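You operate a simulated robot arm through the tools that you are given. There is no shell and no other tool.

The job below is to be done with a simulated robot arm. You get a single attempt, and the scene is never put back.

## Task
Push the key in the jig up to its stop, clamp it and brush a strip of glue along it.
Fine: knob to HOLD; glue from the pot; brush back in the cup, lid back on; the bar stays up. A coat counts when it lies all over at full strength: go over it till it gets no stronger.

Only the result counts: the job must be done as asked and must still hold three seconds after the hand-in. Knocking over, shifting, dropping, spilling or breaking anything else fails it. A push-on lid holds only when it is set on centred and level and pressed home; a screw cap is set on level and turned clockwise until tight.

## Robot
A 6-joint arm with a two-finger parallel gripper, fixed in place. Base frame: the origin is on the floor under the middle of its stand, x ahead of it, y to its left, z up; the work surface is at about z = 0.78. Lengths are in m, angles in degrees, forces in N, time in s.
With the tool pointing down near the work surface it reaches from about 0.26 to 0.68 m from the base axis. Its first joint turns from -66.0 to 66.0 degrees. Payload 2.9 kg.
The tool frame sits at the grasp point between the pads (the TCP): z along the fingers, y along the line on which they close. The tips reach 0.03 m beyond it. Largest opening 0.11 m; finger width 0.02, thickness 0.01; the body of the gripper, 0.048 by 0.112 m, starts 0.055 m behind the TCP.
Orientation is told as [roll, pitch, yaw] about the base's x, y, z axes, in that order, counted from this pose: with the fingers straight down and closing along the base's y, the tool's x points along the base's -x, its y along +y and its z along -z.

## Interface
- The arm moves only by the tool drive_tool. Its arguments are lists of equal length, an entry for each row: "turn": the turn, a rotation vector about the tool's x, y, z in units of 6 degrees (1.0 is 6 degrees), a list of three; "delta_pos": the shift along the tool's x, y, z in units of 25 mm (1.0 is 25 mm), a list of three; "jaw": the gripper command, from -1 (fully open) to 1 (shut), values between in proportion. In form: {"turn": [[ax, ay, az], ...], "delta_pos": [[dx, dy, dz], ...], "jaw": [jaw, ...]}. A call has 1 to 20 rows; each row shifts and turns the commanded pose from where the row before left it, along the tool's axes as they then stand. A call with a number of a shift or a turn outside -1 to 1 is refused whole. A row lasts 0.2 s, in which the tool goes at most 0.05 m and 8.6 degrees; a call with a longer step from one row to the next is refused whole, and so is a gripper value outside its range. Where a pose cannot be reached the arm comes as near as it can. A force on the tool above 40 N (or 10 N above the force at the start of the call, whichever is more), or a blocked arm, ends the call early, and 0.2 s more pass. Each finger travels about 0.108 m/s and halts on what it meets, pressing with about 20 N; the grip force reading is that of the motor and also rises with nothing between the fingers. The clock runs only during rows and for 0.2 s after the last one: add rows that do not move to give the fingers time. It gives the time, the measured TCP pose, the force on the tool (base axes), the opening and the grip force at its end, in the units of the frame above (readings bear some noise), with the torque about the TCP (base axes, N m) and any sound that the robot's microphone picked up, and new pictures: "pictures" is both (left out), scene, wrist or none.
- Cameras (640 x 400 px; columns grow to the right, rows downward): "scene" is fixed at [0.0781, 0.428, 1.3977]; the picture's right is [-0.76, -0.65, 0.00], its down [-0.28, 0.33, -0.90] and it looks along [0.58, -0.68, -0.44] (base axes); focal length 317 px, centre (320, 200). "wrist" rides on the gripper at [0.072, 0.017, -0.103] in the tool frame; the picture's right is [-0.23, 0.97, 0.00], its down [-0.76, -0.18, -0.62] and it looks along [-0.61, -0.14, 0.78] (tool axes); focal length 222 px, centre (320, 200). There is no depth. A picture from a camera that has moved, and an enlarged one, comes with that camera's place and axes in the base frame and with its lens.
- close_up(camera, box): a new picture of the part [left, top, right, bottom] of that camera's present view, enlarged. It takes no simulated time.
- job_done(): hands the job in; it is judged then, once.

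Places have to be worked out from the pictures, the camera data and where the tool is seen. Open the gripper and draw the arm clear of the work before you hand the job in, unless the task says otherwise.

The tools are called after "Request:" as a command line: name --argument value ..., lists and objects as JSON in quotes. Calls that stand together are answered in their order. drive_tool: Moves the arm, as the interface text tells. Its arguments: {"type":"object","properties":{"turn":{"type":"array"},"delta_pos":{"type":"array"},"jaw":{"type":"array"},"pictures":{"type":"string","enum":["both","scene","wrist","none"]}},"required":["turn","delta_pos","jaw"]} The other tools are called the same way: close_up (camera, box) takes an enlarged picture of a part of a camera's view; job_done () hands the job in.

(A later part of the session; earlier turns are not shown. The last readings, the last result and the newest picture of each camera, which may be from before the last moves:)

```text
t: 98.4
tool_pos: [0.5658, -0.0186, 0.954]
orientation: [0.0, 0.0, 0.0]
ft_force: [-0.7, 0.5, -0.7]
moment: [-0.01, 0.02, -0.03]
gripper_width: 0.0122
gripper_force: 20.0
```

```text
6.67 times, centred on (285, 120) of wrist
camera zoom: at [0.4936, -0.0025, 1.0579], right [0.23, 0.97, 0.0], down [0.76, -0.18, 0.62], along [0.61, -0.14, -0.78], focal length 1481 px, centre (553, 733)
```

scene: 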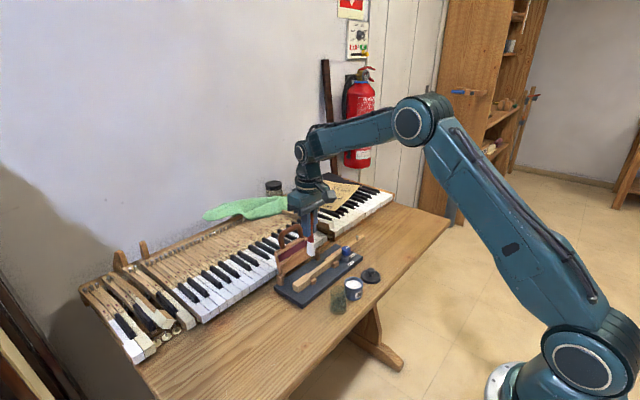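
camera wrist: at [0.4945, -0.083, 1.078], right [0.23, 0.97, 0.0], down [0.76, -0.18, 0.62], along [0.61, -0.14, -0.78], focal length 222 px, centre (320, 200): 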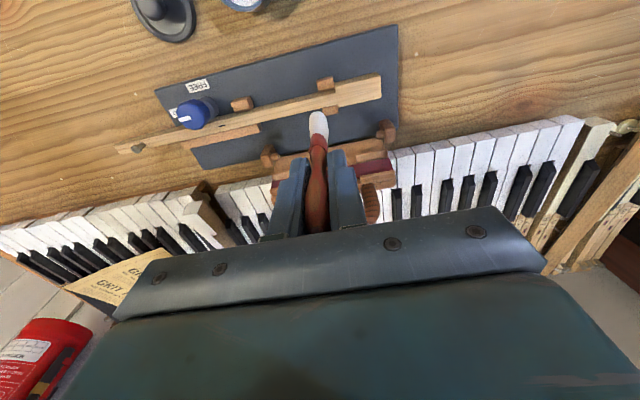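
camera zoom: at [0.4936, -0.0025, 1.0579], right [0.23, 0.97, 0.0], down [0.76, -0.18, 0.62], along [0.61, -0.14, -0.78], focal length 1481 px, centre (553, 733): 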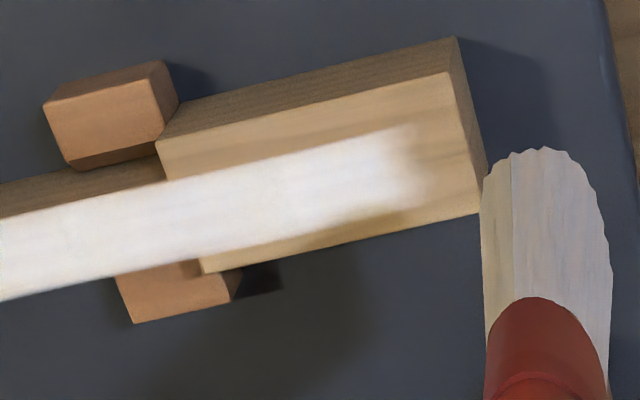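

The strip runs from y≈-0.172 to ≈-0.042 with crisp sides. To reach full strength I fetch more glue: back over the pot at travel height.

Request:
drive_tool --turn '[[0, 0, 0], [0, 0, 0], [0, 0, 0], [0, 0, 0], [0, 0, 0], [0, 0, 0], [0, 0, 0], [0, 0, 0], [0, 0, 0]]' --delta_pos '[[0, 0, -0.9], [0.68, -0.714, 0], [0.68, -0.714, 0], [0.68, -0.714, 0], [0.68, -0.714, 0], [0.68, -0.714, 0], [0.68, -0.714, 0], [0.68, -0.714, 0], [0, 0, 0]]' --jaw '[1, 1, 1, 1, 1, 1, 1, 1, 1]' --pictures "none"

Request:
close_up --camera "wrist" --box '[260, 70, 380, 160]'

Request:
close_up --camera "scene" --box '[290, 235, 390, 305]'

```text
t: 100.4
tool_pos: [0.4458, -0.1445, 0.9759]
orientation: [0.0, 0.0, 0.0]
ft_force: [-0.5, 0.4, -0.2]
moment: [0.02, 0.02, 0.0]
gripper_width: 0.0118
gripper_force: 19.4
```

```text
4.44 times, centred on (320, 115) of wrist
camera zoom: at [0.3745, -0.1267, 1.0789], right [0.23, 0.97, 0.0], down [0.76, -0.18, 0.62], along [0.61, -0.14, -0.78], focal length 987 px, centre (320, 578)
```

zoom: 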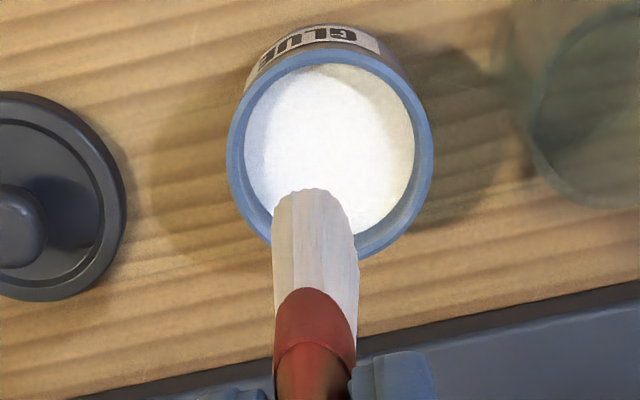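

```text
5.71 times, centred on (340, 270) of scene
camera zoom: at [0.0781, 0.428, 1.3977], right [-0.76, -0.65, 0.0], down [-0.28, 0.33, -0.9], along [0.58, -0.69, -0.44], focal length 1810 px, centre (206, -200)
```

zoom: 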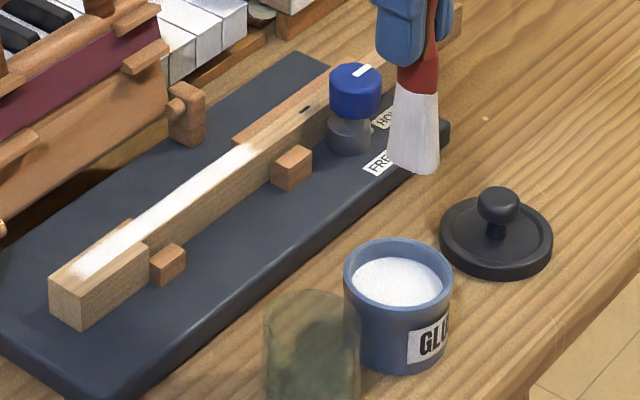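

The brush looks half spent. I lower it into the pot again, stopping just short of last time's contact, then step down gently.

Request:
drive_tool --turn '[[0, 0, 0], [0, 0, 0], [0, 0, 0], [0, 0, 0], [0, 0, 0], [0, 0, 0]]' --delta_pos '[[0, 0, 0.7], [0, 0, 0.7], [0, 0, 0.7], [0, 0, 0.5], [0, 0, 0.3], [0, 0, 0]]' --jaw '[1, 1, 1, 1, 1, 1]' --pictures "none"

Request:
close_up --camera "scene" --box '[325, 245, 385, 305]'

```text
t: 101.8
tool_pos: [0.4469, -0.1466, 0.9044]
orientation: [0.0, 0.0, -0.1]
ft_force: [-0.5, -0.6, -0.1]
moment: [0.0, 0.03, -0.03]
gripper_width: 0.012
gripper_force: 19.8
```

```text
6.67 times, centred on (355, 275) of scene
camera zoom: at [0.0781, 0.428, 1.3977], right [-0.76, -0.65, 0.0], down [-0.28, 0.33, -0.9], along [0.58, -0.68, -0.44], focal length 2112 px, centre (87, -300)
```

zoom: 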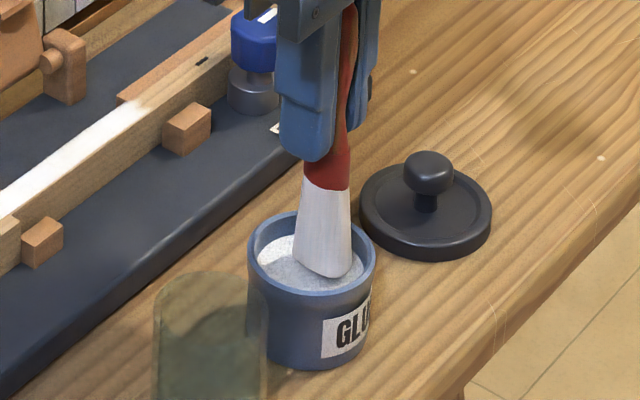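

The brush is slightly to the -y side; I shift 2.5 mm to +y and step down until a light touch.

Request:
drive_tool --turn '[[0, 0, 0], [0, 0, 0], [0, 0, 0], [0, 0, 0]]' --delta_pos '[[0, 0.1, 0], [0, 0, 0.1], [0, 0, 0.1], [0, 0, 0]]' --jaw '[1, 1, 1, 1]' --pictures "none"

Request:
close_up --camera "scene" --box '[325, 245, 385, 305]'

```text
t: 102.8
tool_pos: [0.447, -0.1431, 0.8991]
orientation: [0.0, 0.0, 0.0]
ft_force: [0.4, 0.0, -0.5]
moment: [0.02, -0.01, -0.01]
gripper_width: 0.0121
gripper_force: 20.2
```

```text
6.67 times, centred on (355, 275) of scene
camera zoom: at [0.0781, 0.428, 1.3977], right [-0.76, -0.65, 0.0], down [-0.28, 0.33, -0.9], along [0.58, -0.68, -0.44], focal length 2112 px, centre (87, -300)
```

zoom: 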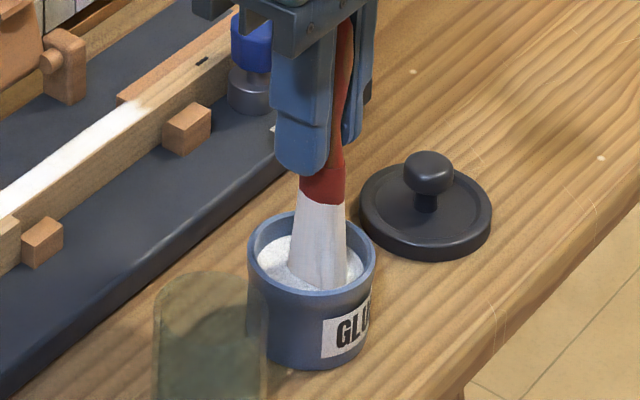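

Still no contact; I go down another few millimetres in small steps and dwell.

Request:
drive_tool --turn '[[0, 0, 0], [0, 0, 0], [0, 0, 0], [0, 0, 0]]' --delta_pos '[[0, 0, 0.08], [0, 0, 0.06], [0, 0, 0], [0, 0, 0]]' --jaw '[1, 1, 1, 1]' --pictures "none"

Request:
close_up --camera "scene" --box '[325, 245, 385, 305]'

Request:
close_up --camera "wrist" --box '[260, 70, 380, 160]'

```text
t: 103.8
tool_pos: [0.448, -0.1441, 0.8963]
orientation: [0.0, 0.0, 0.0]
ft_force: [-0.7, 0.7, -0.3]
moment: [-0.01, 0.01, 0.01]
gripper_width: 0.0119
gripper_force: 20.2
```

```text
6.67 times, centred on (355, 275) of scene
camera zoom: at [0.0781, 0.428, 1.3977], right [-0.76, -0.65, 0.0], down [-0.28, 0.33, -0.9], along [0.58, -0.68, -0.44], focal length 2112 px, centre (87, -300)
```

zoom: 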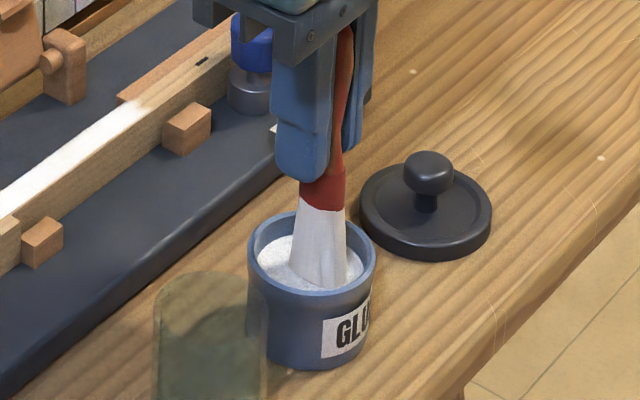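

```text
4.44 times, centred on (320, 115) of wrist
camera zoom: at [0.3747, -0.1262, 0.9987], right [0.23, 0.97, 0.0], down [0.76, -0.18, 0.62], along [0.61, -0.14, -0.78], focal length 987 px, centre (320, 578)
```

zoom: 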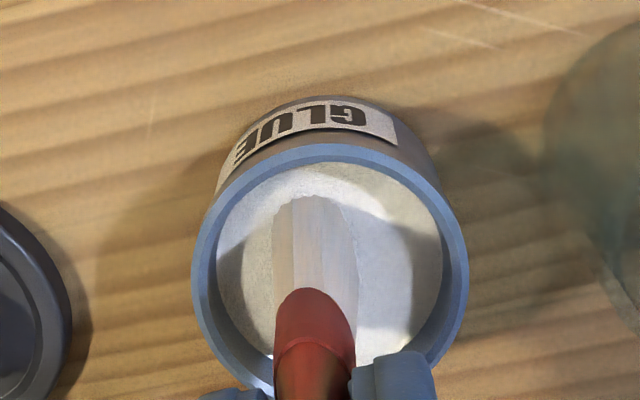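

The bristle end is at the surface but the colour has not refreshed yet; I go 2–3 mm deeper.

Request:
drive_tool --turn '[[0, 0, 0], [0, 0, 0], [0, 0, 0]]' --delta_pos '[[0, 0, 0.06], [0, 0, 0.05], [0, 0, 0]]' --jaw '[1, 1, 1]' --pictures "none"

Request:
close_up --camera "scene" --box '[325, 245, 385, 305]'

Request:
close_up --camera "wrist" --box '[260, 70, 380, 160]'

```text
t: 104.6
tool_pos: [0.4466, -0.1451, 0.8919]
orientation: [0.0, 0.0, -0.1]
ft_force: [0.9, -1.0, -0.4]
moment: [-0.03, 0.01, 0.0]
gripper_width: 0.0118
gripper_force: 20.1
```

```text
6.67 times, centred on (355, 275) of scene
camera zoom: at [0.0781, 0.428, 1.3977], right [-0.76, -0.65, 0.0], down [-0.28, 0.33, -0.9], along [0.58, -0.68, -0.44], focal length 2112 px, centre (87, -300)
```

zoom: 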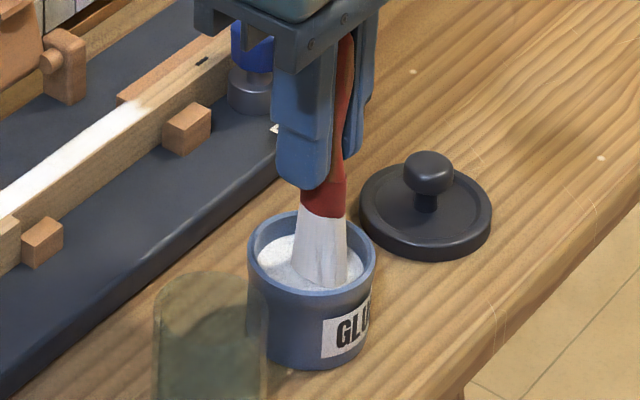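

```text
4.44 times, centred on (320, 115) of wrist
camera zoom: at [0.3744, -0.1267, 0.995], right [0.23, 0.97, 0.0], down [0.76, -0.18, 0.62], along [0.61, -0.14, -0.78], focal length 987 px, centre (320, 578)
```

zoom: 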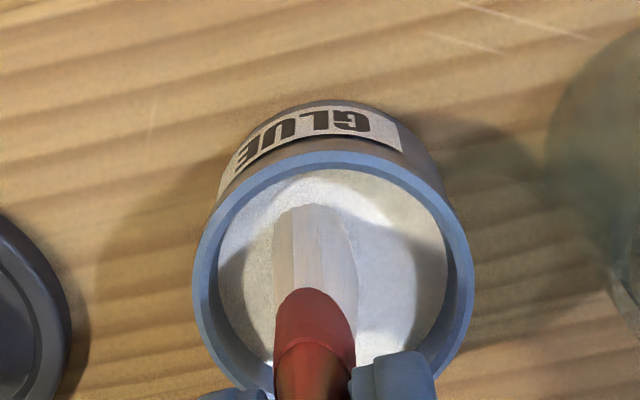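

No contact even here, so the brush must have slid a little in the first dip. I lower a further 3 mm with force watch.

Request:
drive_tool --turn '[[0, 0, 0], [0, 0, 0], [0, 0, 0]]' --delta_pos '[[0, 0, 0.05], [0, 0, 0.05], [0, 0, 0]]' --jaw '[1, 1, 1]' --pictures "none"

Request:
close_up --camera "scene" --box '[325, 245, 385, 305]'

Request:
close_up --camera "wrist" --box '[260, 70, 380, 160]'

```text
t: 105.4
tool_pos: [0.4467, -0.1438, 0.8913]
orientation: [0.0, 0.0, 0.1]
ft_force: [-3.7, 0.8, 14.6]
moment: [0.12, 0.38, -0.03]
gripper_width: 0.0121
gripper_force: 20.0
```

```text
6.67 times, centred on (355, 275) of scene
camera zoom: at [0.0778, 0.4281, 1.3977], right [-0.76, -0.65, 0.0], down [-0.28, 0.33, -0.9], along [0.58, -0.69, -0.44], focal length 2112 px, centre (87, -300)
```

zoom: 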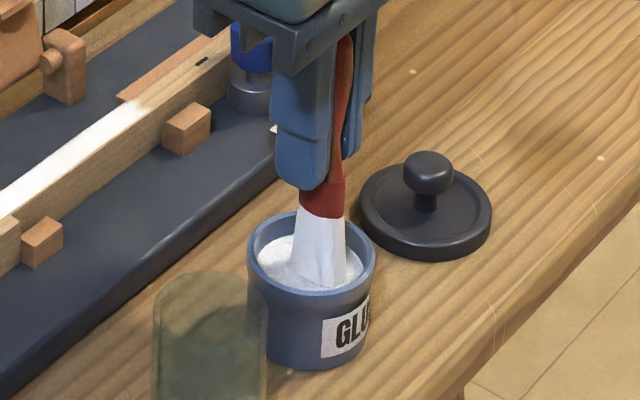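

```text
4.44 times, centred on (320, 115) of wrist
camera zoom: at [0.3749, -0.1269, 0.9942], right [0.23, 0.97, 0.0], down [0.76, -0.18, 0.62], along [0.61, -0.14, -0.78], focal length 987 px, centre (320, 578)
```

zoom: 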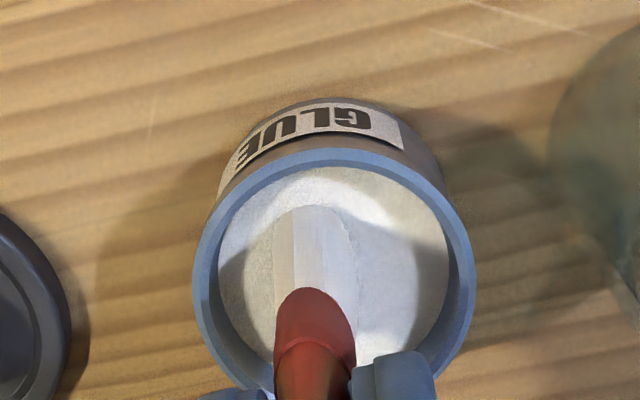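

Contact (15 N) and the bristles are bright white again. I lift straight out.

Request:
drive_tool --turn '[[0, 0, 0], [0, 0, 0], [0, 0, 0], [0, 0, 0], [0, 0, 0], [0, 0, 0], [0, 0, 0]]' --delta_pos '[[0, 0, -0.3], [0, 0, -0.6], [0, 0, -0.6], [0, 0, -0.7], [0, 0, -0.7], [0, 0, -0.55], [0, 0, 0]]' --jaw '[1, 1, 1, 1, 1, 1, 1]' --pictures "none"

Request:
close_up --camera "wrist" --box '[260, 70, 380, 160]'

Request:
close_up --camera "scene" --box '[325, 235, 385, 305]'

```text
t: 107.0
tool_pos: [0.4462, -0.1443, 0.9763]
orientation: [0.0, 0.0, 0.0]
ft_force: [-0.2, -0.2, -0.2]
moment: [-0.01, -0.02, 0.02]
gripper_width: 0.012
gripper_force: 20.1
```

```text
4.44 times, centred on (320, 115) of wrist
camera zoom: at [0.3742, -0.1263, 1.0798], right [0.23, 0.97, 0.0], down [0.76, -0.18, 0.62], along [0.61, -0.14, -0.78], focal length 987 px, centre (320, 578)
```

zoom: 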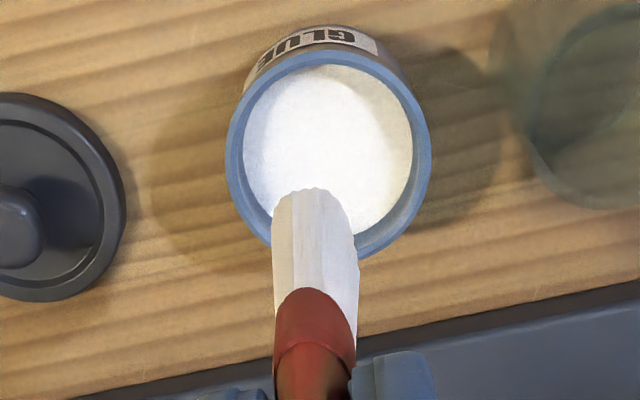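

```text
5.71 times, centred on (355, 270) of scene
camera zoom: at [0.0781, 0.428, 1.3977], right [-0.76, -0.65, 0.0], down [-0.28, 0.33, -0.9], along [0.58, -0.68, -0.44], focal length 1810 px, centre (120, -200)
```

zoom: 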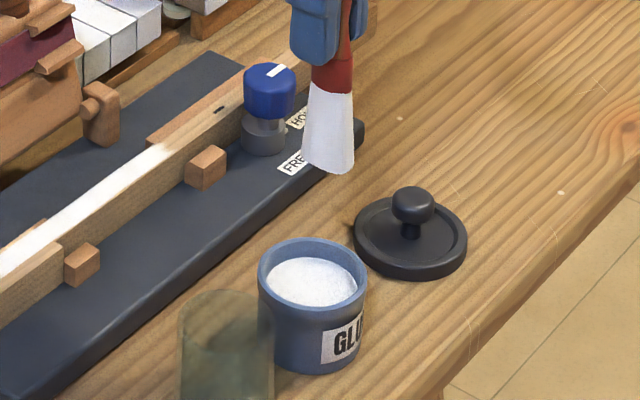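

Loaded again. I return over the key's head (y≈-0.06) and descend to just above contact height.

Request:
drive_tool --turn '[[0, 0, 0], [0, 0, 0], [0, 0, 0], [0, 0, 0], [0, 0, 0], [0, 0, 0], [0, 0, 0], [0, 0, 0], [0, 0, 0], [0, 0, 0], [0, 0, 0], [0, 0, 0]]' --delta_pos '[[-0.68, 0.48, 0], [-0.68, 0.48, 0], [-0.68, 0.48, 0], [-0.68, 0.48, 0], [-0.68, 0.48, 0], [-0.68, 0.48, 0], [-0.68, 0.48, 0], [0, 0, 0], [0, 0, 0.9], [0, 0, 0.9], [0, 0, 0.6], [0, 0, 0]]' --jaw '[1, 1, 1, 1, 1, 1, 1, 1, 1, 1, 1, 1]' --pictures "none"

Request:
close_up --camera "wrist" --box '[240, 70, 400, 170]'

Request:
close_up --camera "scene" --box '[290, 240, 350, 290]'

```text
t: 109.6
tool_pos: [0.5651, -0.0593, 0.9172]
orientation: [0.0, 0.0, -0.1]
ft_force: [1.1, -0.5, 0.7]
moment: [0.02, 0.0, 0.01]
gripper_width: 0.012
gripper_force: 20.1
```

```text
4.00 times, centred on (320, 120) of wrist
camera zoom: at [0.4941, -0.0421, 1.02], right [0.23, 0.97, 0.0], down [0.76, -0.18, 0.62], along [0.61, -0.14, -0.78], focal length 888 px, centre (320, 520)
```

zoom: 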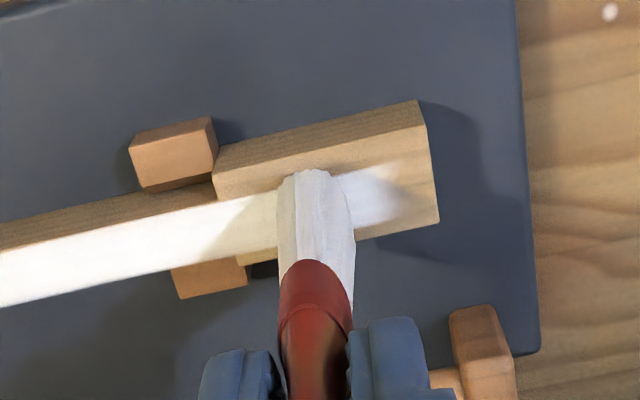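

```text
8.00 times, centred on (320, 265) of scene
camera zoom: at [0.0781, 0.428, 1.3977], right [-0.76, -0.65, 0.0], down [-0.28, 0.33, -0.9], along [0.58, -0.68, -0.44], focal length 2534 px, centre (320, -320)
```

zoom: 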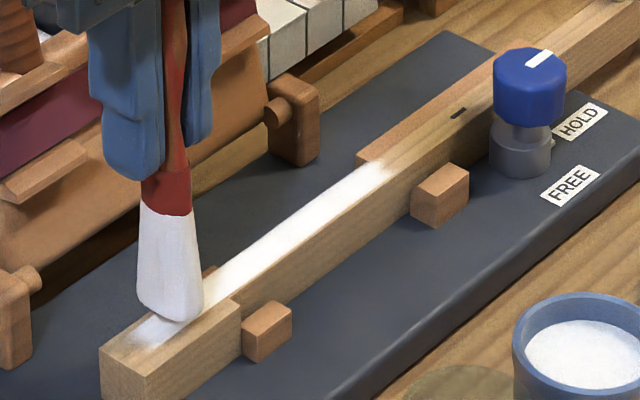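

Hovering just above the head. I lower in small steps to light contact.

Request:
drive_tool --turn '[[0, 0, 0], [0, 0, 0], [0, 0, 0]]' --delta_pos '[[0, 0, 0.15], [0, 0, 0.1], [0, 0, 0]]' --jaw '[1, 1, 1]' --pictures "none"

Request:
drive_tool --turn '[[0, 0, 0], [0, 0, 0]]' --delta_pos '[[0, 0, 0.05], [0, 0, 0]]' --jaw '[1, 1]' --pictures "none"

```text
t: 110.4
tool_pos: [0.5666, -0.0605, 0.9093]
orientation: [0.1, 0.0, -0.1]
ft_force: [0.1, -0.5, -0.5]
moment: [0.01, 0.0, -0.01]
gripper_width: 0.012
gripper_force: 19.9
```

```text
t: 111.0
tool_pos: [0.5665, -0.061, 0.9091]
orientation: [-0.1, 0.0, 0.0]
ft_force: [0.0, -0.9, 3.2]
moment: [-0.03, -0.03, -0.02]
gripper_width: 0.012
gripper_force: 19.3
```

Contact 3 N. I press half a millimetre more and stroke to y≈-0.037 at the head end.

Request:
drive_tool --turn '[[0, 0, 0], [0, 0, 0], [0, 0, 0], [0, 0, 0], [0, 0, 0], [0, 0, 0]]' --delta_pos '[[0, 0, 0.025], [0, 0.24, 0], [0, 0.24, 0], [0, 0.24, 0], [0, 0.24, 0], [0, 0, 0]]' --jaw '[1, 1, 1, 1, 1, 1]' --pictures "none"

Request:
close_up --camera "wrist" --box '[240, 70, 400, 170]'

Request:
close_up --camera "scene" --box '[290, 240, 350, 290]'

```text
t: 112.4
tool_pos: [0.5661, -0.034, 0.9092]
orientation: [0.0, -0.1, 0.0]
ft_force: [0.3, -3.9, 11.5]
moment: [-0.4, 0.01, 0.01]
gripper_width: 0.0119
gripper_force: 19.5
```

```text
4.00 times, centred on (320, 120) of wrist
camera zoom: at [0.4941, -0.0168, 1.012], right [0.23, 0.97, 0.0], down [0.76, -0.18, 0.62], along [0.61, -0.14, -0.78], focal length 888 px, centre (320, 520)
```

zoom: 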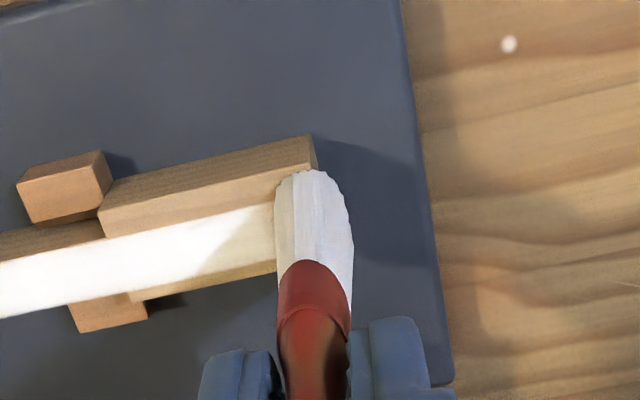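

```text
8.00 times, centred on (320, 265) of scene
camera zoom: at [0.0779, 0.4279, 1.3978], right [-0.76, -0.65, 0.0], down [-0.28, 0.33, -0.9], along [0.58, -0.68, -0.44], focal length 2534 px, centre (320, -320)
```

zoom: 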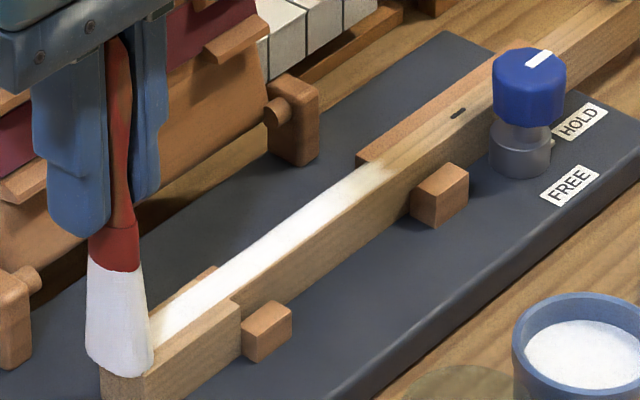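

Brush now pressed at the head end (11 N). I ease slightly and make a full pass toward -y.

Request:
drive_tool --turn '[[0, 0, 0], [0, 0, 0], [0, 0, 0], [0, 0, 0], [0, 0, 0], [0, 0, 0], [0, 0, 0], [0, 0, 0], [0, 0, 0], [0, 0, 0], [0, 0, 0]]' --delta_pos '[[0, 0, -0.015], [0, -0.3, 0], [0, -0.3, 0], [0, -0.3, 0], [0, -0.3, 0], [0, -0.3, 0], [0, -0.3, 0], [0, -0.3, 0], [0, -0.3, 0], [0, -0.3, 0], [0, -0.3, 0]]' --jaw '[1, 1, 1, 1, 1, 1, 1, 1, 1, 1, 1]' --pictures "none"

Request:
close_up --camera "wrist" --box '[260, 60, 460, 170]'

Request:
close_up --camera "scene" --box '[290, 240, 350, 290]'

```text
t: 114.8
tool_pos: [0.5636, -0.1108, 0.9096]
orientation: [0.0, 0.0, 0.0]
ft_force: [0.8, -0.1, 0.8]
moment: [0.01, 0.03, 0.0]
gripper_width: 0.012
gripper_force: 20.2
```

```text
3.20 times, centred on (360, 115) of wrist
camera zoom: at [0.4929, -0.0935, 1.0126], right [0.23, 0.97, 0.0], down [0.76, -0.18, 0.62], along [0.61, -0.14, -0.78], focal length 711 px, centre (192, 472)
```

zoom: 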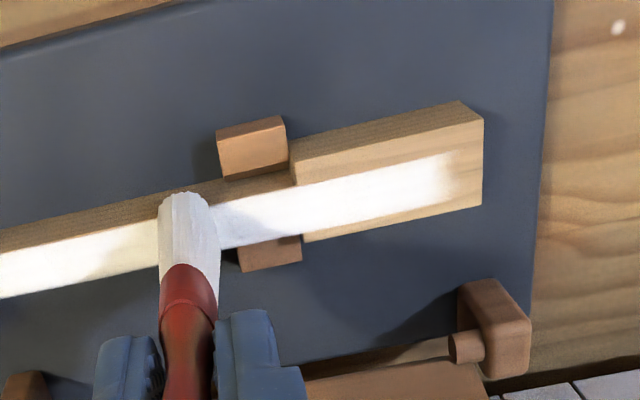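

```text
8.00 times, centred on (320, 265) of scene
camera zoom: at [0.0781, 0.428, 1.3977], right [-0.76, -0.65, 0.0], down [-0.28, 0.33, -0.9], along [0.58, -0.68, -0.44], focal length 2534 px, centre (320, -320)
```

zoom: 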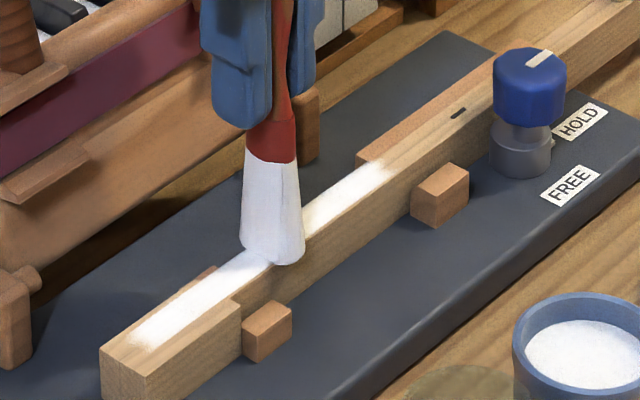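

The strip's +y end stayed at ≈-0.04 even with firm pressing there, so the zone is y≈-0.172…-0.041. I add a little pressure and finish the pass to y≈-0.185.

Request:
drive_tool --turn '[[0, 0, 0], [0, 0, 0], [0, 0, 0], [0, 0, 0], [0, 0, 0], [0, 0, 0], [0, 0, 0], [0, 0, 0], [0, 0, 0], [0, 0, 0], [0, 0, 0]]' --delta_pos '[[0, 0.2, 0.025], [0, -0.3, 0], [0, -0.3, 0], [0, -0.3, 0], [0, -0.3, 0], [0, -0.3, 0], [0, -0.3, 0], [0, -0.3, 0], [0, -0.3, 0], [0, -0.3, 0], [0, -0.3, 0]]' --jaw '[1, 1, 1, 1, 1, 1, 1, 1, 1, 1, 1]' --pictures "none"

Request:
close_up --camera "wrist" --box '[260, 60, 460, 170]'

Request:
close_up --camera "scene" --box '[290, 240, 350, 290]'

```text
t: 117.2
tool_pos: [0.5658, -0.1799, 0.9094]
orientation: [0.0, -0.2, 0.0]
ft_force: [0.7, 2.1, 8.0]
moment: [0.25, -0.02, 0.01]
gripper_width: 0.0119
gripper_force: 19.9
```

```text
3.20 times, centred on (360, 115) of wrist
camera zoom: at [0.4929, -0.1629, 1.012], right [0.23, 0.97, 0.0], down [0.76, -0.18, 0.62], along [0.61, -0.14, -0.78], focal length 711 px, centre (192, 472)
```

zoom: 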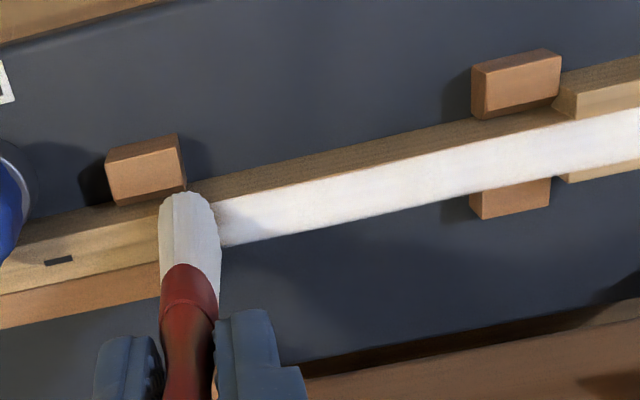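

```text
8.00 times, centred on (320, 265) of scene
camera zoom: at [0.078, 0.4281, 1.3977], right [-0.76, -0.65, 0.0], down [-0.28, 0.33, -0.9], along [0.58, -0.69, -0.44], focal length 2534 px, centre (320, -320)
```

zoom: 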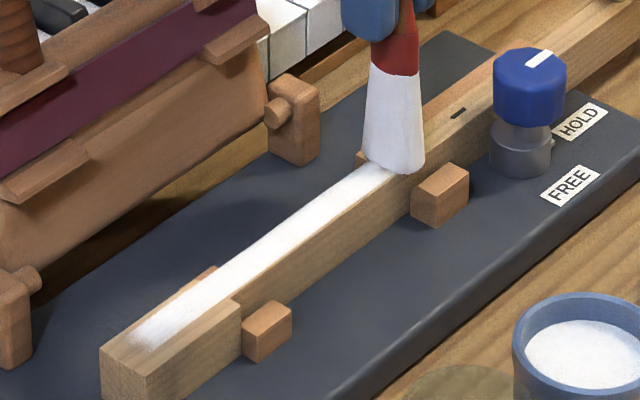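

The coat looks even. I make another full pass back toward the head with light pressure.

Request:
drive_tool --turn '[[0, 0, 0], [0, 0, 0], [0, 0, 0], [0, 0, 0], [0, 0, 0], [0, 0, 0], [0, 0, 0], [0, 0, 0], [0, 0, 0], [0, 0, 0]]' --delta_pos '[[0, 0.3, 0], [0, 0.3, 0], [0, 0.3, 0], [0, 0.3, 0], [0, 0.3, 0], [0, 0.3, 0], [0, 0.3, 0], [0, 0.3, 0], [0, 0.3, 0], [0, 0, 0]]' --jaw '[1, 1, 1, 1, 1, 1, 1, 1, 1, 1]' --pictures "none"

Request:
drive_tool --turn '[[0, 0, 0], [0, 0, 0], [0, 0, 0], [0, 0, 0], [0, 0, 0], [0, 0, 0], [0, 0, 0], [0, 0, 0], [0, 0, 0], [0, 0, 0]]' --delta_pos '[[0, 0.3, 0], [0, 0.3, 0], [0, 0.3, 0], [0, 0.3, 0], [0, 0.3, 0], [0, 0.3, 0], [0, 0.3, 0], [0, 0.3, 0], [0, 0.3, 0], [0, 0, 0]]' --jaw '[1, 1, 1, 1, 1, 1, 1, 1, 1, 1]' --pictures "none"

Request:
close_up --camera "wrist" --box '[180, 60, 380, 170]'

Request:
close_up --camera "scene" --box '[290, 240, 350, 290]'

```text
t: 119.4
tool_pos: [0.5662, -0.1133, 0.9083]
orientation: [0.0, 0.1, 0.0]
ft_force: [-0.6, -1.7, 6.5]
moment: [-0.18, 0.0, 0.0]
gripper_width: 0.0118
gripper_force: 19.9
```

```text
t: 121.6
tool_pos: [0.5654, -0.0443, 0.9094]
orientation: [0.0, 0.0, -0.1]
ft_force: [-1.2, -2.5, 7.3]
moment: [-0.2, -0.01, 0.0]
gripper_width: 0.0119
gripper_force: 20.1
```

```text
3.20 times, centred on (280, 115) of wrist
camera zoom: at [0.4934, -0.0279, 1.0118], right [0.23, 0.97, 0.0], down [0.76, -0.18, 0.62], along [0.61, -0.14, -0.78], focal length 711 px, centre (448, 472)
```

zoom: 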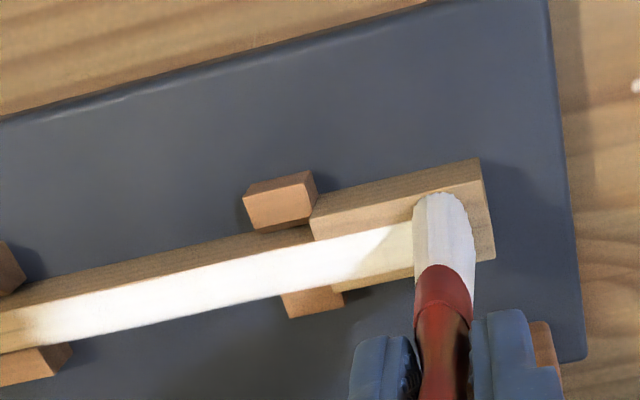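

```text
8.00 times, centred on (320, 265) of scene
camera zoom: at [0.0779, 0.428, 1.3978], right [-0.76, -0.65, 0.0], down [-0.28, 0.33, -0.9], along [0.58, -0.68, -0.44], focal length 2534 px, centre (320, -320)
```

zoom: 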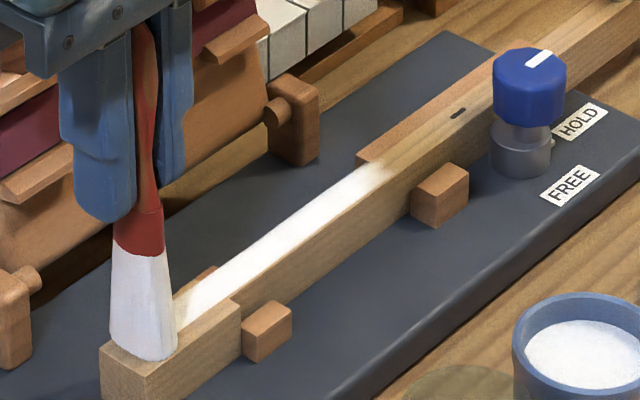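

Contact stayed at 6–7 N throughout. I finish to the head end, lift, and move aside to inspect.

Request:
drive_tool --turn '[[0, 0, 0], [0, 0, 0], [0, 0, 0], [0, 0, 0], [0, 0, 0], [0, 0, 0], [0, 0, 0]]' --delta_pos '[[0, 0.28, 0], [0, 0, 0], [0, 0, -0.5], [0, 0, -0.6], [0, 0.5, -0.7], [0, 0.8, -0.6], [0, 0, 0]]' --jaw '[1, 1, 1, 1, 1, 1, 1]' --pictures "none"

Request:
close_up --camera "wrist" --box '[170, 80, 330, 180]'

Request:
close_up --camera "scene" --box '[300, 250, 340, 285]'

Request:
close_up --camera "wrist" --box '[230, 90, 310, 140]'

Request:
close_up --camera "wrist" --box '[160, 110, 240, 160]'

```text
t: 123.2
tool_pos: [0.5669, -0.0043, 0.9682]
orientation: [0.0, -0.1, 0.0]
ft_force: [1.3, 0.8, -0.2]
moment: [-0.03, -0.02, -0.03]
gripper_width: 0.0121
gripper_force: 19.8
```

```text
4.00 times, centred on (250, 130) of wrist
camera zoom: at [0.4941, 0.0125, 1.0714], right [0.23, 0.97, 0.0], down [0.76, -0.18, 0.62], along [0.61, -0.14, -0.78], focal length 888 px, centre (600, 480)
```

zoom: 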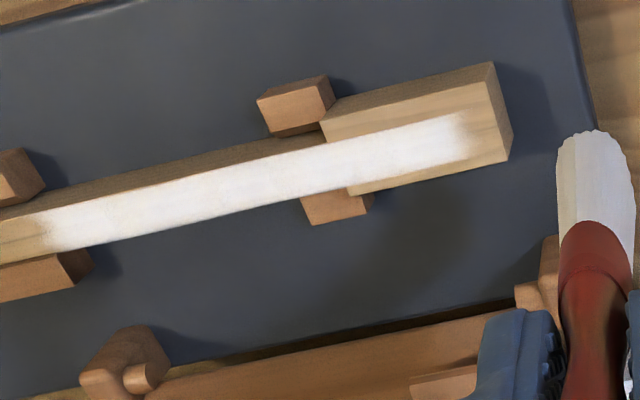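

```text
11.43 times, centred on (320, 268) of scene
camera zoom: at [0.0781, 0.428, 1.3977], right [-0.76, -0.65, 0.0], down [-0.28, 0.33, -0.9], along [0.58, -0.68, -0.44], focal length 3621 px, centre (320, -571)
```

zoom: 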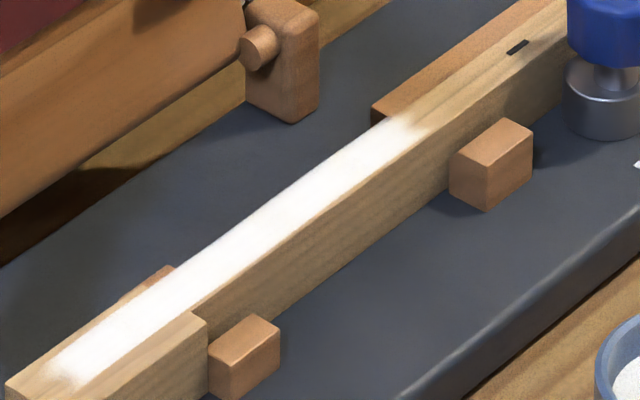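

```text
8.00 times, centred on (270, 115) of wrist
camera zoom: at [0.4941, 0.0125, 1.0714], right [0.23, 0.97, 0.0], down [0.76, -0.18, 0.62], along [0.61, -0.14, -0.78], focal length 1777 px, centre (720, 880)
```

zoom: 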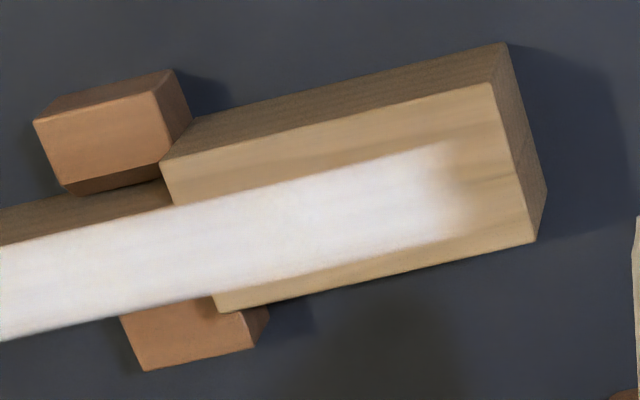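

```text
8.00 times, centred on (200, 135) of wrist
camera zoom: at [0.4941, 0.0125, 1.0714], right [0.23, 0.97, 0.0], down [0.76, -0.18, 0.62], along [0.61, -0.14, -0.78], focal length 1777 px, centre (1280, 720)
```

zoom: 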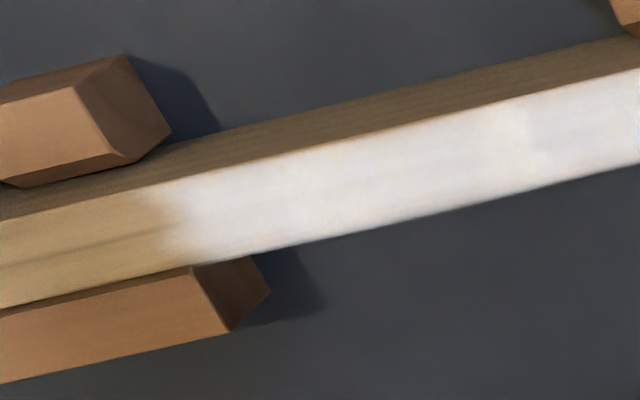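

The coat looks solid white all over. To be sure it's saturated I make another double pass and compare: back down at y≈-0.05.

Request:
drive_tool --turn '[[0, 0, 0], [0, 0, 0], [0, 0, 0], [0, 0, 0], [0, 0, 0], [0, 0, 0]]' --delta_pos '[[0, -0.8, 0], [0, -0.8, 0.5], [0, 0, 0.8], [0, 0, 0.7], [0, 0, 0.35], [0, 0, 0]]' --jaw '[1, 1, 1, 1, 1, 1]' --pictures "none"

```text
t: 124.6
tool_pos: [0.565, -0.0461, 0.9096]
orientation: [0.1, 0.0, 0.0]
ft_force: [-0.8, -1.4, 3.9]
moment: [-0.02, 0.05, 0.04]
gripper_width: 0.0119
gripper_force: 20.2
```

Contact at 4 N near the head end. I press slightly more, cover the end, then pass to -y.

Request:
drive_tool --turn '[[0, 0, 0], [0, 0, 0], [0, 0, 0], [0, 0, 0], [0, 0, 0], [0, 0, 0], [0, 0, 0], [0, 0, 0], [0, 0, 0], [0, 0, 0], [0, 0, 0], [0, 0, 0]]' --delta_pos '[[0, 0.28, 0.02], [0, -0.28, 0.01], [0, -0.3, 0], [0, -0.3, 0], [0, -0.3, 0], [0, -0.3, 0], [0, -0.3, 0], [0, -0.3, 0], [0, -0.3, 0], [0, -0.3, 0], [0, -0.3, 0], [0, 0, 0]]' --jaw '[1, 1, 1, 1, 1, 1, 1, 1, 1, 1, 1, 1]' --pictures "none"

Request:
drive_tool --turn '[[0, 0, 0], [0, 0, 0], [0, 0, 0], [0, 0, 0], [0, 0, 0], [0, 0, 0], [0, 0, 0], [0, 0, 0], [0, 0, 0], [0, 0, 0]]' --delta_pos '[[0, -0.3, 0], [0, -0.3, 0], [0, -0.3, 0], [0, -0.3, 0], [0, -0.3, 0], [0, -0.3, 0], [0, -0.3, 0], [0, -0.3, 0], [0, -0.3, 0], [0, 0, 0]]' --jaw '[1, 1, 1, 1, 1, 1, 1, 1, 1, 1]' --pictures "none"

Request:
close_up --camera "wrist" --box '[260, 60, 460, 170]'

```text
t: 127.2
tool_pos: [0.565, -0.1136, 0.9108]
orientation: [0.1, 0.0, -0.1]
ft_force: [-0.1, 0.0, -0.5]
moment: [-0.02, 0.0, -0.04]
gripper_width: 0.0121
gripper_force: 20.1
```

```text
t: 129.4
tool_pos: [0.5673, -0.1809, 0.9083]
orientation: [0.0, -0.2, 0.0]
ft_force: [-0.4, 2.8, 7.9]
moment: [0.22, -0.01, -0.03]
gripper_width: 0.0121
gripper_force: 20.2
```

```text
3.20 times, centred on (360, 115) of wrist
camera zoom: at [0.4947, -0.1632, 1.0117], right [0.23, 0.97, 0.0], down [0.76, -0.18, 0.62], along [0.61, -0.14, -0.78], focal length 711 px, centre (192, 472)
```

zoom: 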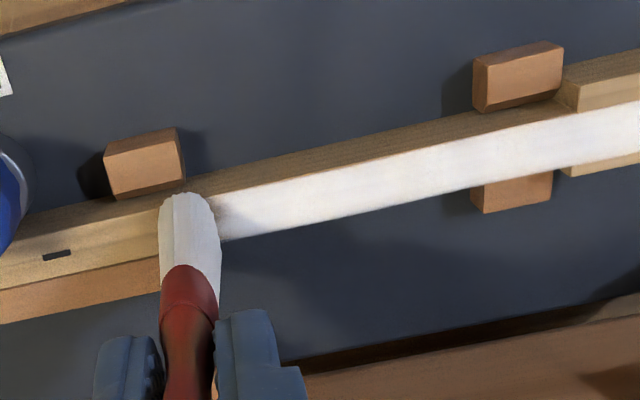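

I make the return pass toward +y (the direction with steady contact).

Request:
drive_tool --turn '[[0, 0, 0], [0, 0, 0], [0, 0, 0], [0, 0, 0], [0, 0, 0], [0, 0, 0], [0, 0, 0], [0, 0, 0], [0, 0, 0], [0, 0, 0], [0, 0, 0], [0, 0, 0], [0, 0, 0]]' --delta_pos '[[0, 0.22, 0], [0, 0.22, 0], [0, 0.22, 0], [0, 0.22, 0], [0, 0.22, 0], [0, 0.22, 0], [0, 0.22, 0], [0, 0.22, 0], [0, 0.22, 0], [0, 0.22, 0], [0, 0.22, 0], [0, 0.22, 0], [0, 0, 0]]' --jaw '[1, 1, 1, 1, 1, 1, 1, 1, 1, 1, 1, 1, 1]' --pictures "none"

Request:
drive_tool --turn '[[0, 0, 0], [0, 0, 0], [0, 0, 0], [0, 0, 0], [0, 0, 0], [0, 0, 0], [0, 0, 0], [0, 0, 0], [0, 0, 0], [0, 0, 0], [0, 0, 0], [0, 0, 0], [0, 0, 0], [0, 0, 0]]' --delta_pos '[[0, 0.22, 0], [0, 0.22, 0], [0, 0.22, 0], [0, 0.22, 0], [0, 0.22, 0], [0, 0.22, 0], [0, 0.22, 0], [0, 0.22, 0], [0, 0.22, 0], [0, 0.22, 0], [0, 0.22, 0], [0, 0.22, 0], [0, 0.22, 0], [0, 0, 0]]' --jaw '[1, 1, 1, 1, 1, 1, 1, 1, 1, 1, 1, 1, 1, 1]' --pictures "none"

Request:
drive_tool --turn '[[0, 0, 0], [0, 0, 0], [0, 0, 0], [0, 0, 0], [0, 0, 0], [0, 0, 0]]' --delta_pos '[[0, 0, 0], [0, 0, -0.5], [0, 0, -0.6], [0, 0.5, -0.7], [0, 0.8, -0.6], [0, 0, 0]]' --jaw '[1, 1, 1, 1, 1, 1]' --pictures "none"

Request:
close_up --camera "wrist" --box '[230, 90, 310, 140]'

Request:
close_up --camera "wrist" --box '[160, 110, 240, 160]'

Request:
close_up --camera "scene" --box '[300, 250, 340, 285]'

```text
t: 132.2
tool_pos: [0.5658, -0.1149, 0.9088]
orientation: [0.1, 0.1, 0.0]
ft_force: [-0.5, -0.2, -0.2]
moment: [-0.02, -0.03, 0.01]
gripper_width: 0.0121
gripper_force: 20.0
```

```text
t: 135.2
tool_pos: [0.5648, -0.0437, 0.9096]
orientation: [0.0, 0.0, 0.0]
ft_force: [-0.3, 0.3, -0.1]
moment: [-0.03, -0.01, 0.0]
gripper_width: 0.0118
gripper_force: 19.8
```

```text
t: 136.6
tool_pos: [0.5649, -0.0096, 0.9701]
orientation: [0.0, 0.0, 0.1]
ft_force: [-0.3, 0.7, -0.2]
moment: [0.03, -0.02, -0.02]
gripper_width: 0.0122
gripper_force: 20.1
```

```text
8.00 times, centred on (270, 115) of wrist
camera zoom: at [0.4932, 0.0066, 1.073], right [0.23, 0.97, 0.0], down [0.76, -0.18, 0.62], along [0.61, -0.14, -0.78], focal length 1777 px, centre (720, 880)
```

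zoom: 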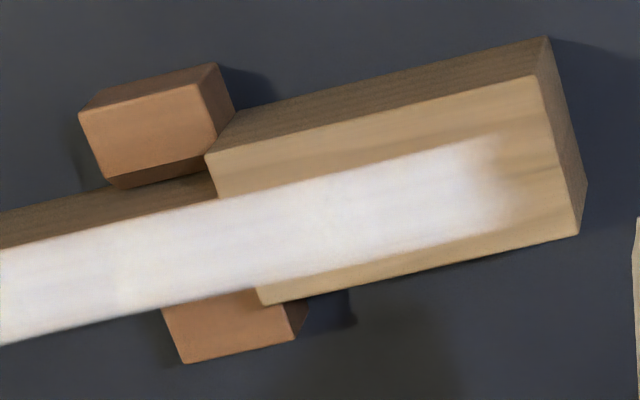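

```text
8.00 times, centred on (200, 135) of wrist
camera zoom: at [0.4932, 0.0066, 1.073], right [0.23, 0.97, 0.0], down [0.76, -0.18, 0.62], along [0.61, -0.14, -0.78], focal length 1777 px, centre (1280, 720)
```

zoom: 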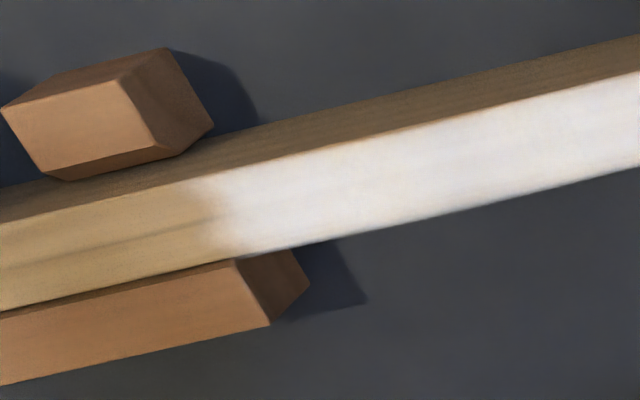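

```text
11.43 times, centred on (320, 268) of scene
camera zoom: at [0.0781, 0.428, 1.3977], right [-0.76, -0.65, 0.0], down [-0.28, 0.33, -0.9], along [0.58, -0.68, -0.44], focal length 3621 px, centre (320, -571)
```

zoom: 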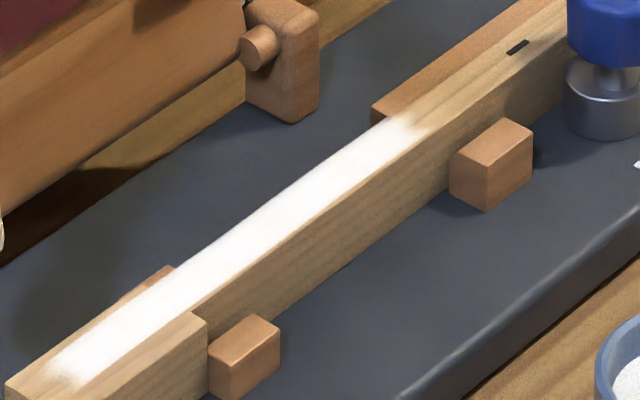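

Contact was faint on this last pass, yet the coat looks unchanged. I check the brush's colour and the coat in overview to decide on one more firm pass.

Request:
close_up --camera "wrist" --box '[180, 80, 380, 190]'

Request:
close_up --camera "scene" --box '[270, 225, 350, 295]'

```text
3.20 times, centred on (280, 135) of wrist
camera zoom: at [0.4932, 0.0066, 1.073], right [0.23, 0.97, 0.0], down [0.76, -0.18, 0.62], along [0.61, -0.14, -0.78], focal length 711 px, centre (448, 408)
```

zoom: 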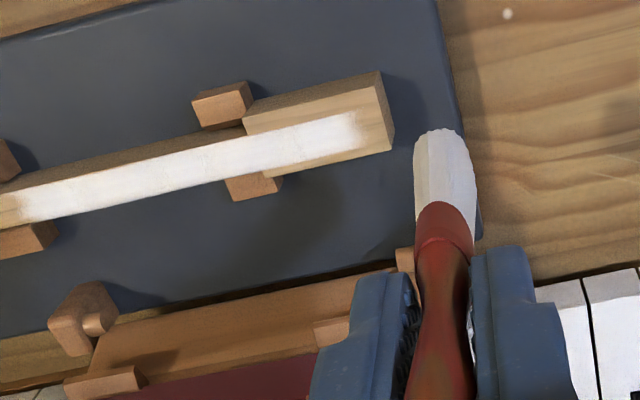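

```text
5.71 times, centred on (310, 260) of scene
camera zoom: at [0.0781, 0.428, 1.3977], right [-0.76, -0.65, 0.0], down [-0.28, 0.33, -0.9], along [0.58, -0.68, -0.44], focal length 1810 px, centre (377, -143)
```

zoom: 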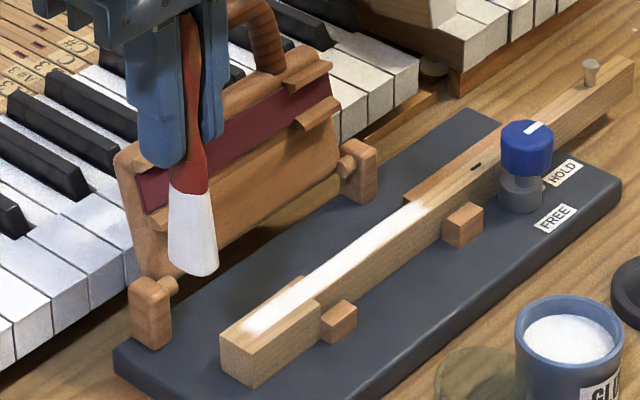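

The brush stayed white, i.e. the key hardly took more glue – nearly saturated. I do one more pass with assured contact.

Request:
drive_tool --turn '[[0, 0, 0], [0, 0, 0], [0, 0, 0], [0, 0, 0], [0, 0, 0], [0, 0, 0], [0, 0, 0]]' --delta_pos '[[0, -0.8, 0], [0, -0.65, 0.5], [0, 0, 0.8], [0, 0, 0.7], [0, 0, 0.4], [0, 0, 0.04], [0, 0, 0]]' --jaw '[1, 1, 1, 1, 1, 1, 1]' --pictures "none"

```text
t: 138.2
tool_pos: [0.5656, -0.0457, 0.9081]
orientation: [0.1, -0.1, -0.1]
ft_force: [-3.7, 0.7, 12.1]
moment: [0.03, 0.35, 0.01]
gripper_width: 0.012
gripper_force: 20.4
```

Firm contact (12 N). I sweep to the head end and then the whole length toward -y at this height.

Request:
drive_tool --turn '[[0, 0, 0], [0, 0, 0], [0, 0, 0], [0, 0, 0], [0, 0, 0], [0, 0, 0], [0, 0, 0], [0, 0, 0], [0, 0, 0], [0, 0, 0], [0, 0, 0], [0, 0, 0]]' --delta_pos '[[0, 0.25, 0], [0, -0.25, 0], [0, -0.3, 0], [0, -0.3, 0], [0, -0.3, 0], [0, -0.3, 0], [0, -0.3, 0], [0, -0.3, 0], [0, -0.3, 0], [0, -0.3, 0], [0, -0.3, 0], [0, 0, 0]]' --jaw '[1, 1, 1, 1, 1, 1, 1, 1, 1, 1, 1, 1]' --pictures "none"

Request:
drive_tool --turn '[[0, 0, 0], [0, 0, 0], [0, 0, 0], [0, 0, 0], [0, 0, 0], [0, 0, 0], [0, 0, 0], [0, 0, 0], [0, 0, 0], [0, 0, 0]]' --delta_pos '[[0, -0.3, 0], [0, -0.3, 0], [0, -0.3, 0], [0, -0.3, 0], [0, -0.3, 0], [0, -0.3, 0], [0, -0.3, 0], [0, -0.3, 0], [0, -0.3, 0], [0, 0, 0]]' --jaw '[1, 1, 1, 1, 1, 1, 1, 1, 1, 1]' --pictures "none"

```text
t: 140.8
tool_pos: [0.5654, -0.115, 0.91]
orientation: [0.0, -0.1, 0.0]
ft_force: [0.8, 0.2, -0.5]
moment: [0.02, -0.01, -0.01]
gripper_width: 0.0119
gripper_force: 20.6
```

```text
t: 143.0
tool_pos: [0.5654, -0.1821, 0.9092]
orientation: [0.0, 0.1, 0.0]
ft_force: [-0.1, 0.0, 0.4]
moment: [-0.03, 0.01, 0.02]
gripper_width: 0.0121
gripper_force: 20.1
```

Contact got light again (the brush slides up slightly in the grip when pressed hard). I lower 0.8 mm and sweep back to +y.

Request:
drive_tool --turn '[[0, 0, 0], [0, 0, 0]]' --delta_pos '[[0, 0, 0.035], [0, 0, 0]]' --jaw '[1, 1]' --pictures "none"

Request:
drive_tool --turn '[[0, 0, 0], [0, 0, 0], [0, 0, 0], [0, 0, 0], [0, 0, 0], [0, 0, 0], [0, 0, 0], [0, 0, 0], [0, 0, 0], [0, 0, 0]]' --delta_pos '[[0, 0.3, 0], [0, 0.3, 0], [0, 0.3, 0], [0, 0.3, 0], [0, 0.3, 0], [0, 0.3, 0], [0, 0.3, 0], [0, 0.3, 0], [0, 0.3, 0], [0, 0, 0]]' --jaw '[1, 1, 1, 1, 1, 1, 1, 1, 1, 1]' --pictures "none"

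Request:
drive_tool --turn '[[0, 0, 0], [0, 0, 0], [0, 0, 0], [0, 0, 0], [0, 0, 0], [0, 0, 0], [0, 0, 0], [0, 0, 0], [0, 0, 0], [0, 0, 0], [0, 0, 0]]' --delta_pos '[[0, 0.3, 0.01], [0, 0.3, 0], [0, 0.3, 0], [0, 0.3, 0], [0, 0.3, 0], [0, 0.3, 0], [0, 0.3, 0], [0, 0.3, 0], [0, 0.3, 0], [0, 0.25, 0], [0, 0, 0]]' --jaw '[1, 1, 1, 1, 1, 1, 1, 1, 1, 1, 1]' --pictures "none"

```text
t: 143.6
tool_pos: [0.5638, -0.1826, 0.9078]
orientation: [0.0, 0.0, 0.0]
ft_force: [-0.8, -0.3, 0.1]
moment: [-0.01, -0.05, 0.01]
gripper_width: 0.0121
gripper_force: 20.0
```

```text
t: 145.8
tool_pos: [0.5653, -0.1138, 0.9076]
orientation: [0.0, 0.1, 0.0]
ft_force: [-0.4, -0.5, -0.1]
moment: [-0.03, 0.03, -0.02]
gripper_width: 0.0118
gripper_force: 19.6
```

```text
t: 148.2
tool_pos: [0.5664, -0.0405, 0.9083]
orientation: [0.1, -0.1, 0.0]
ft_force: [0.5, -1.0, -0.9]
moment: [-0.02, 0.0, 0.01]
gripper_width: 0.0122
gripper_force: 19.9
```

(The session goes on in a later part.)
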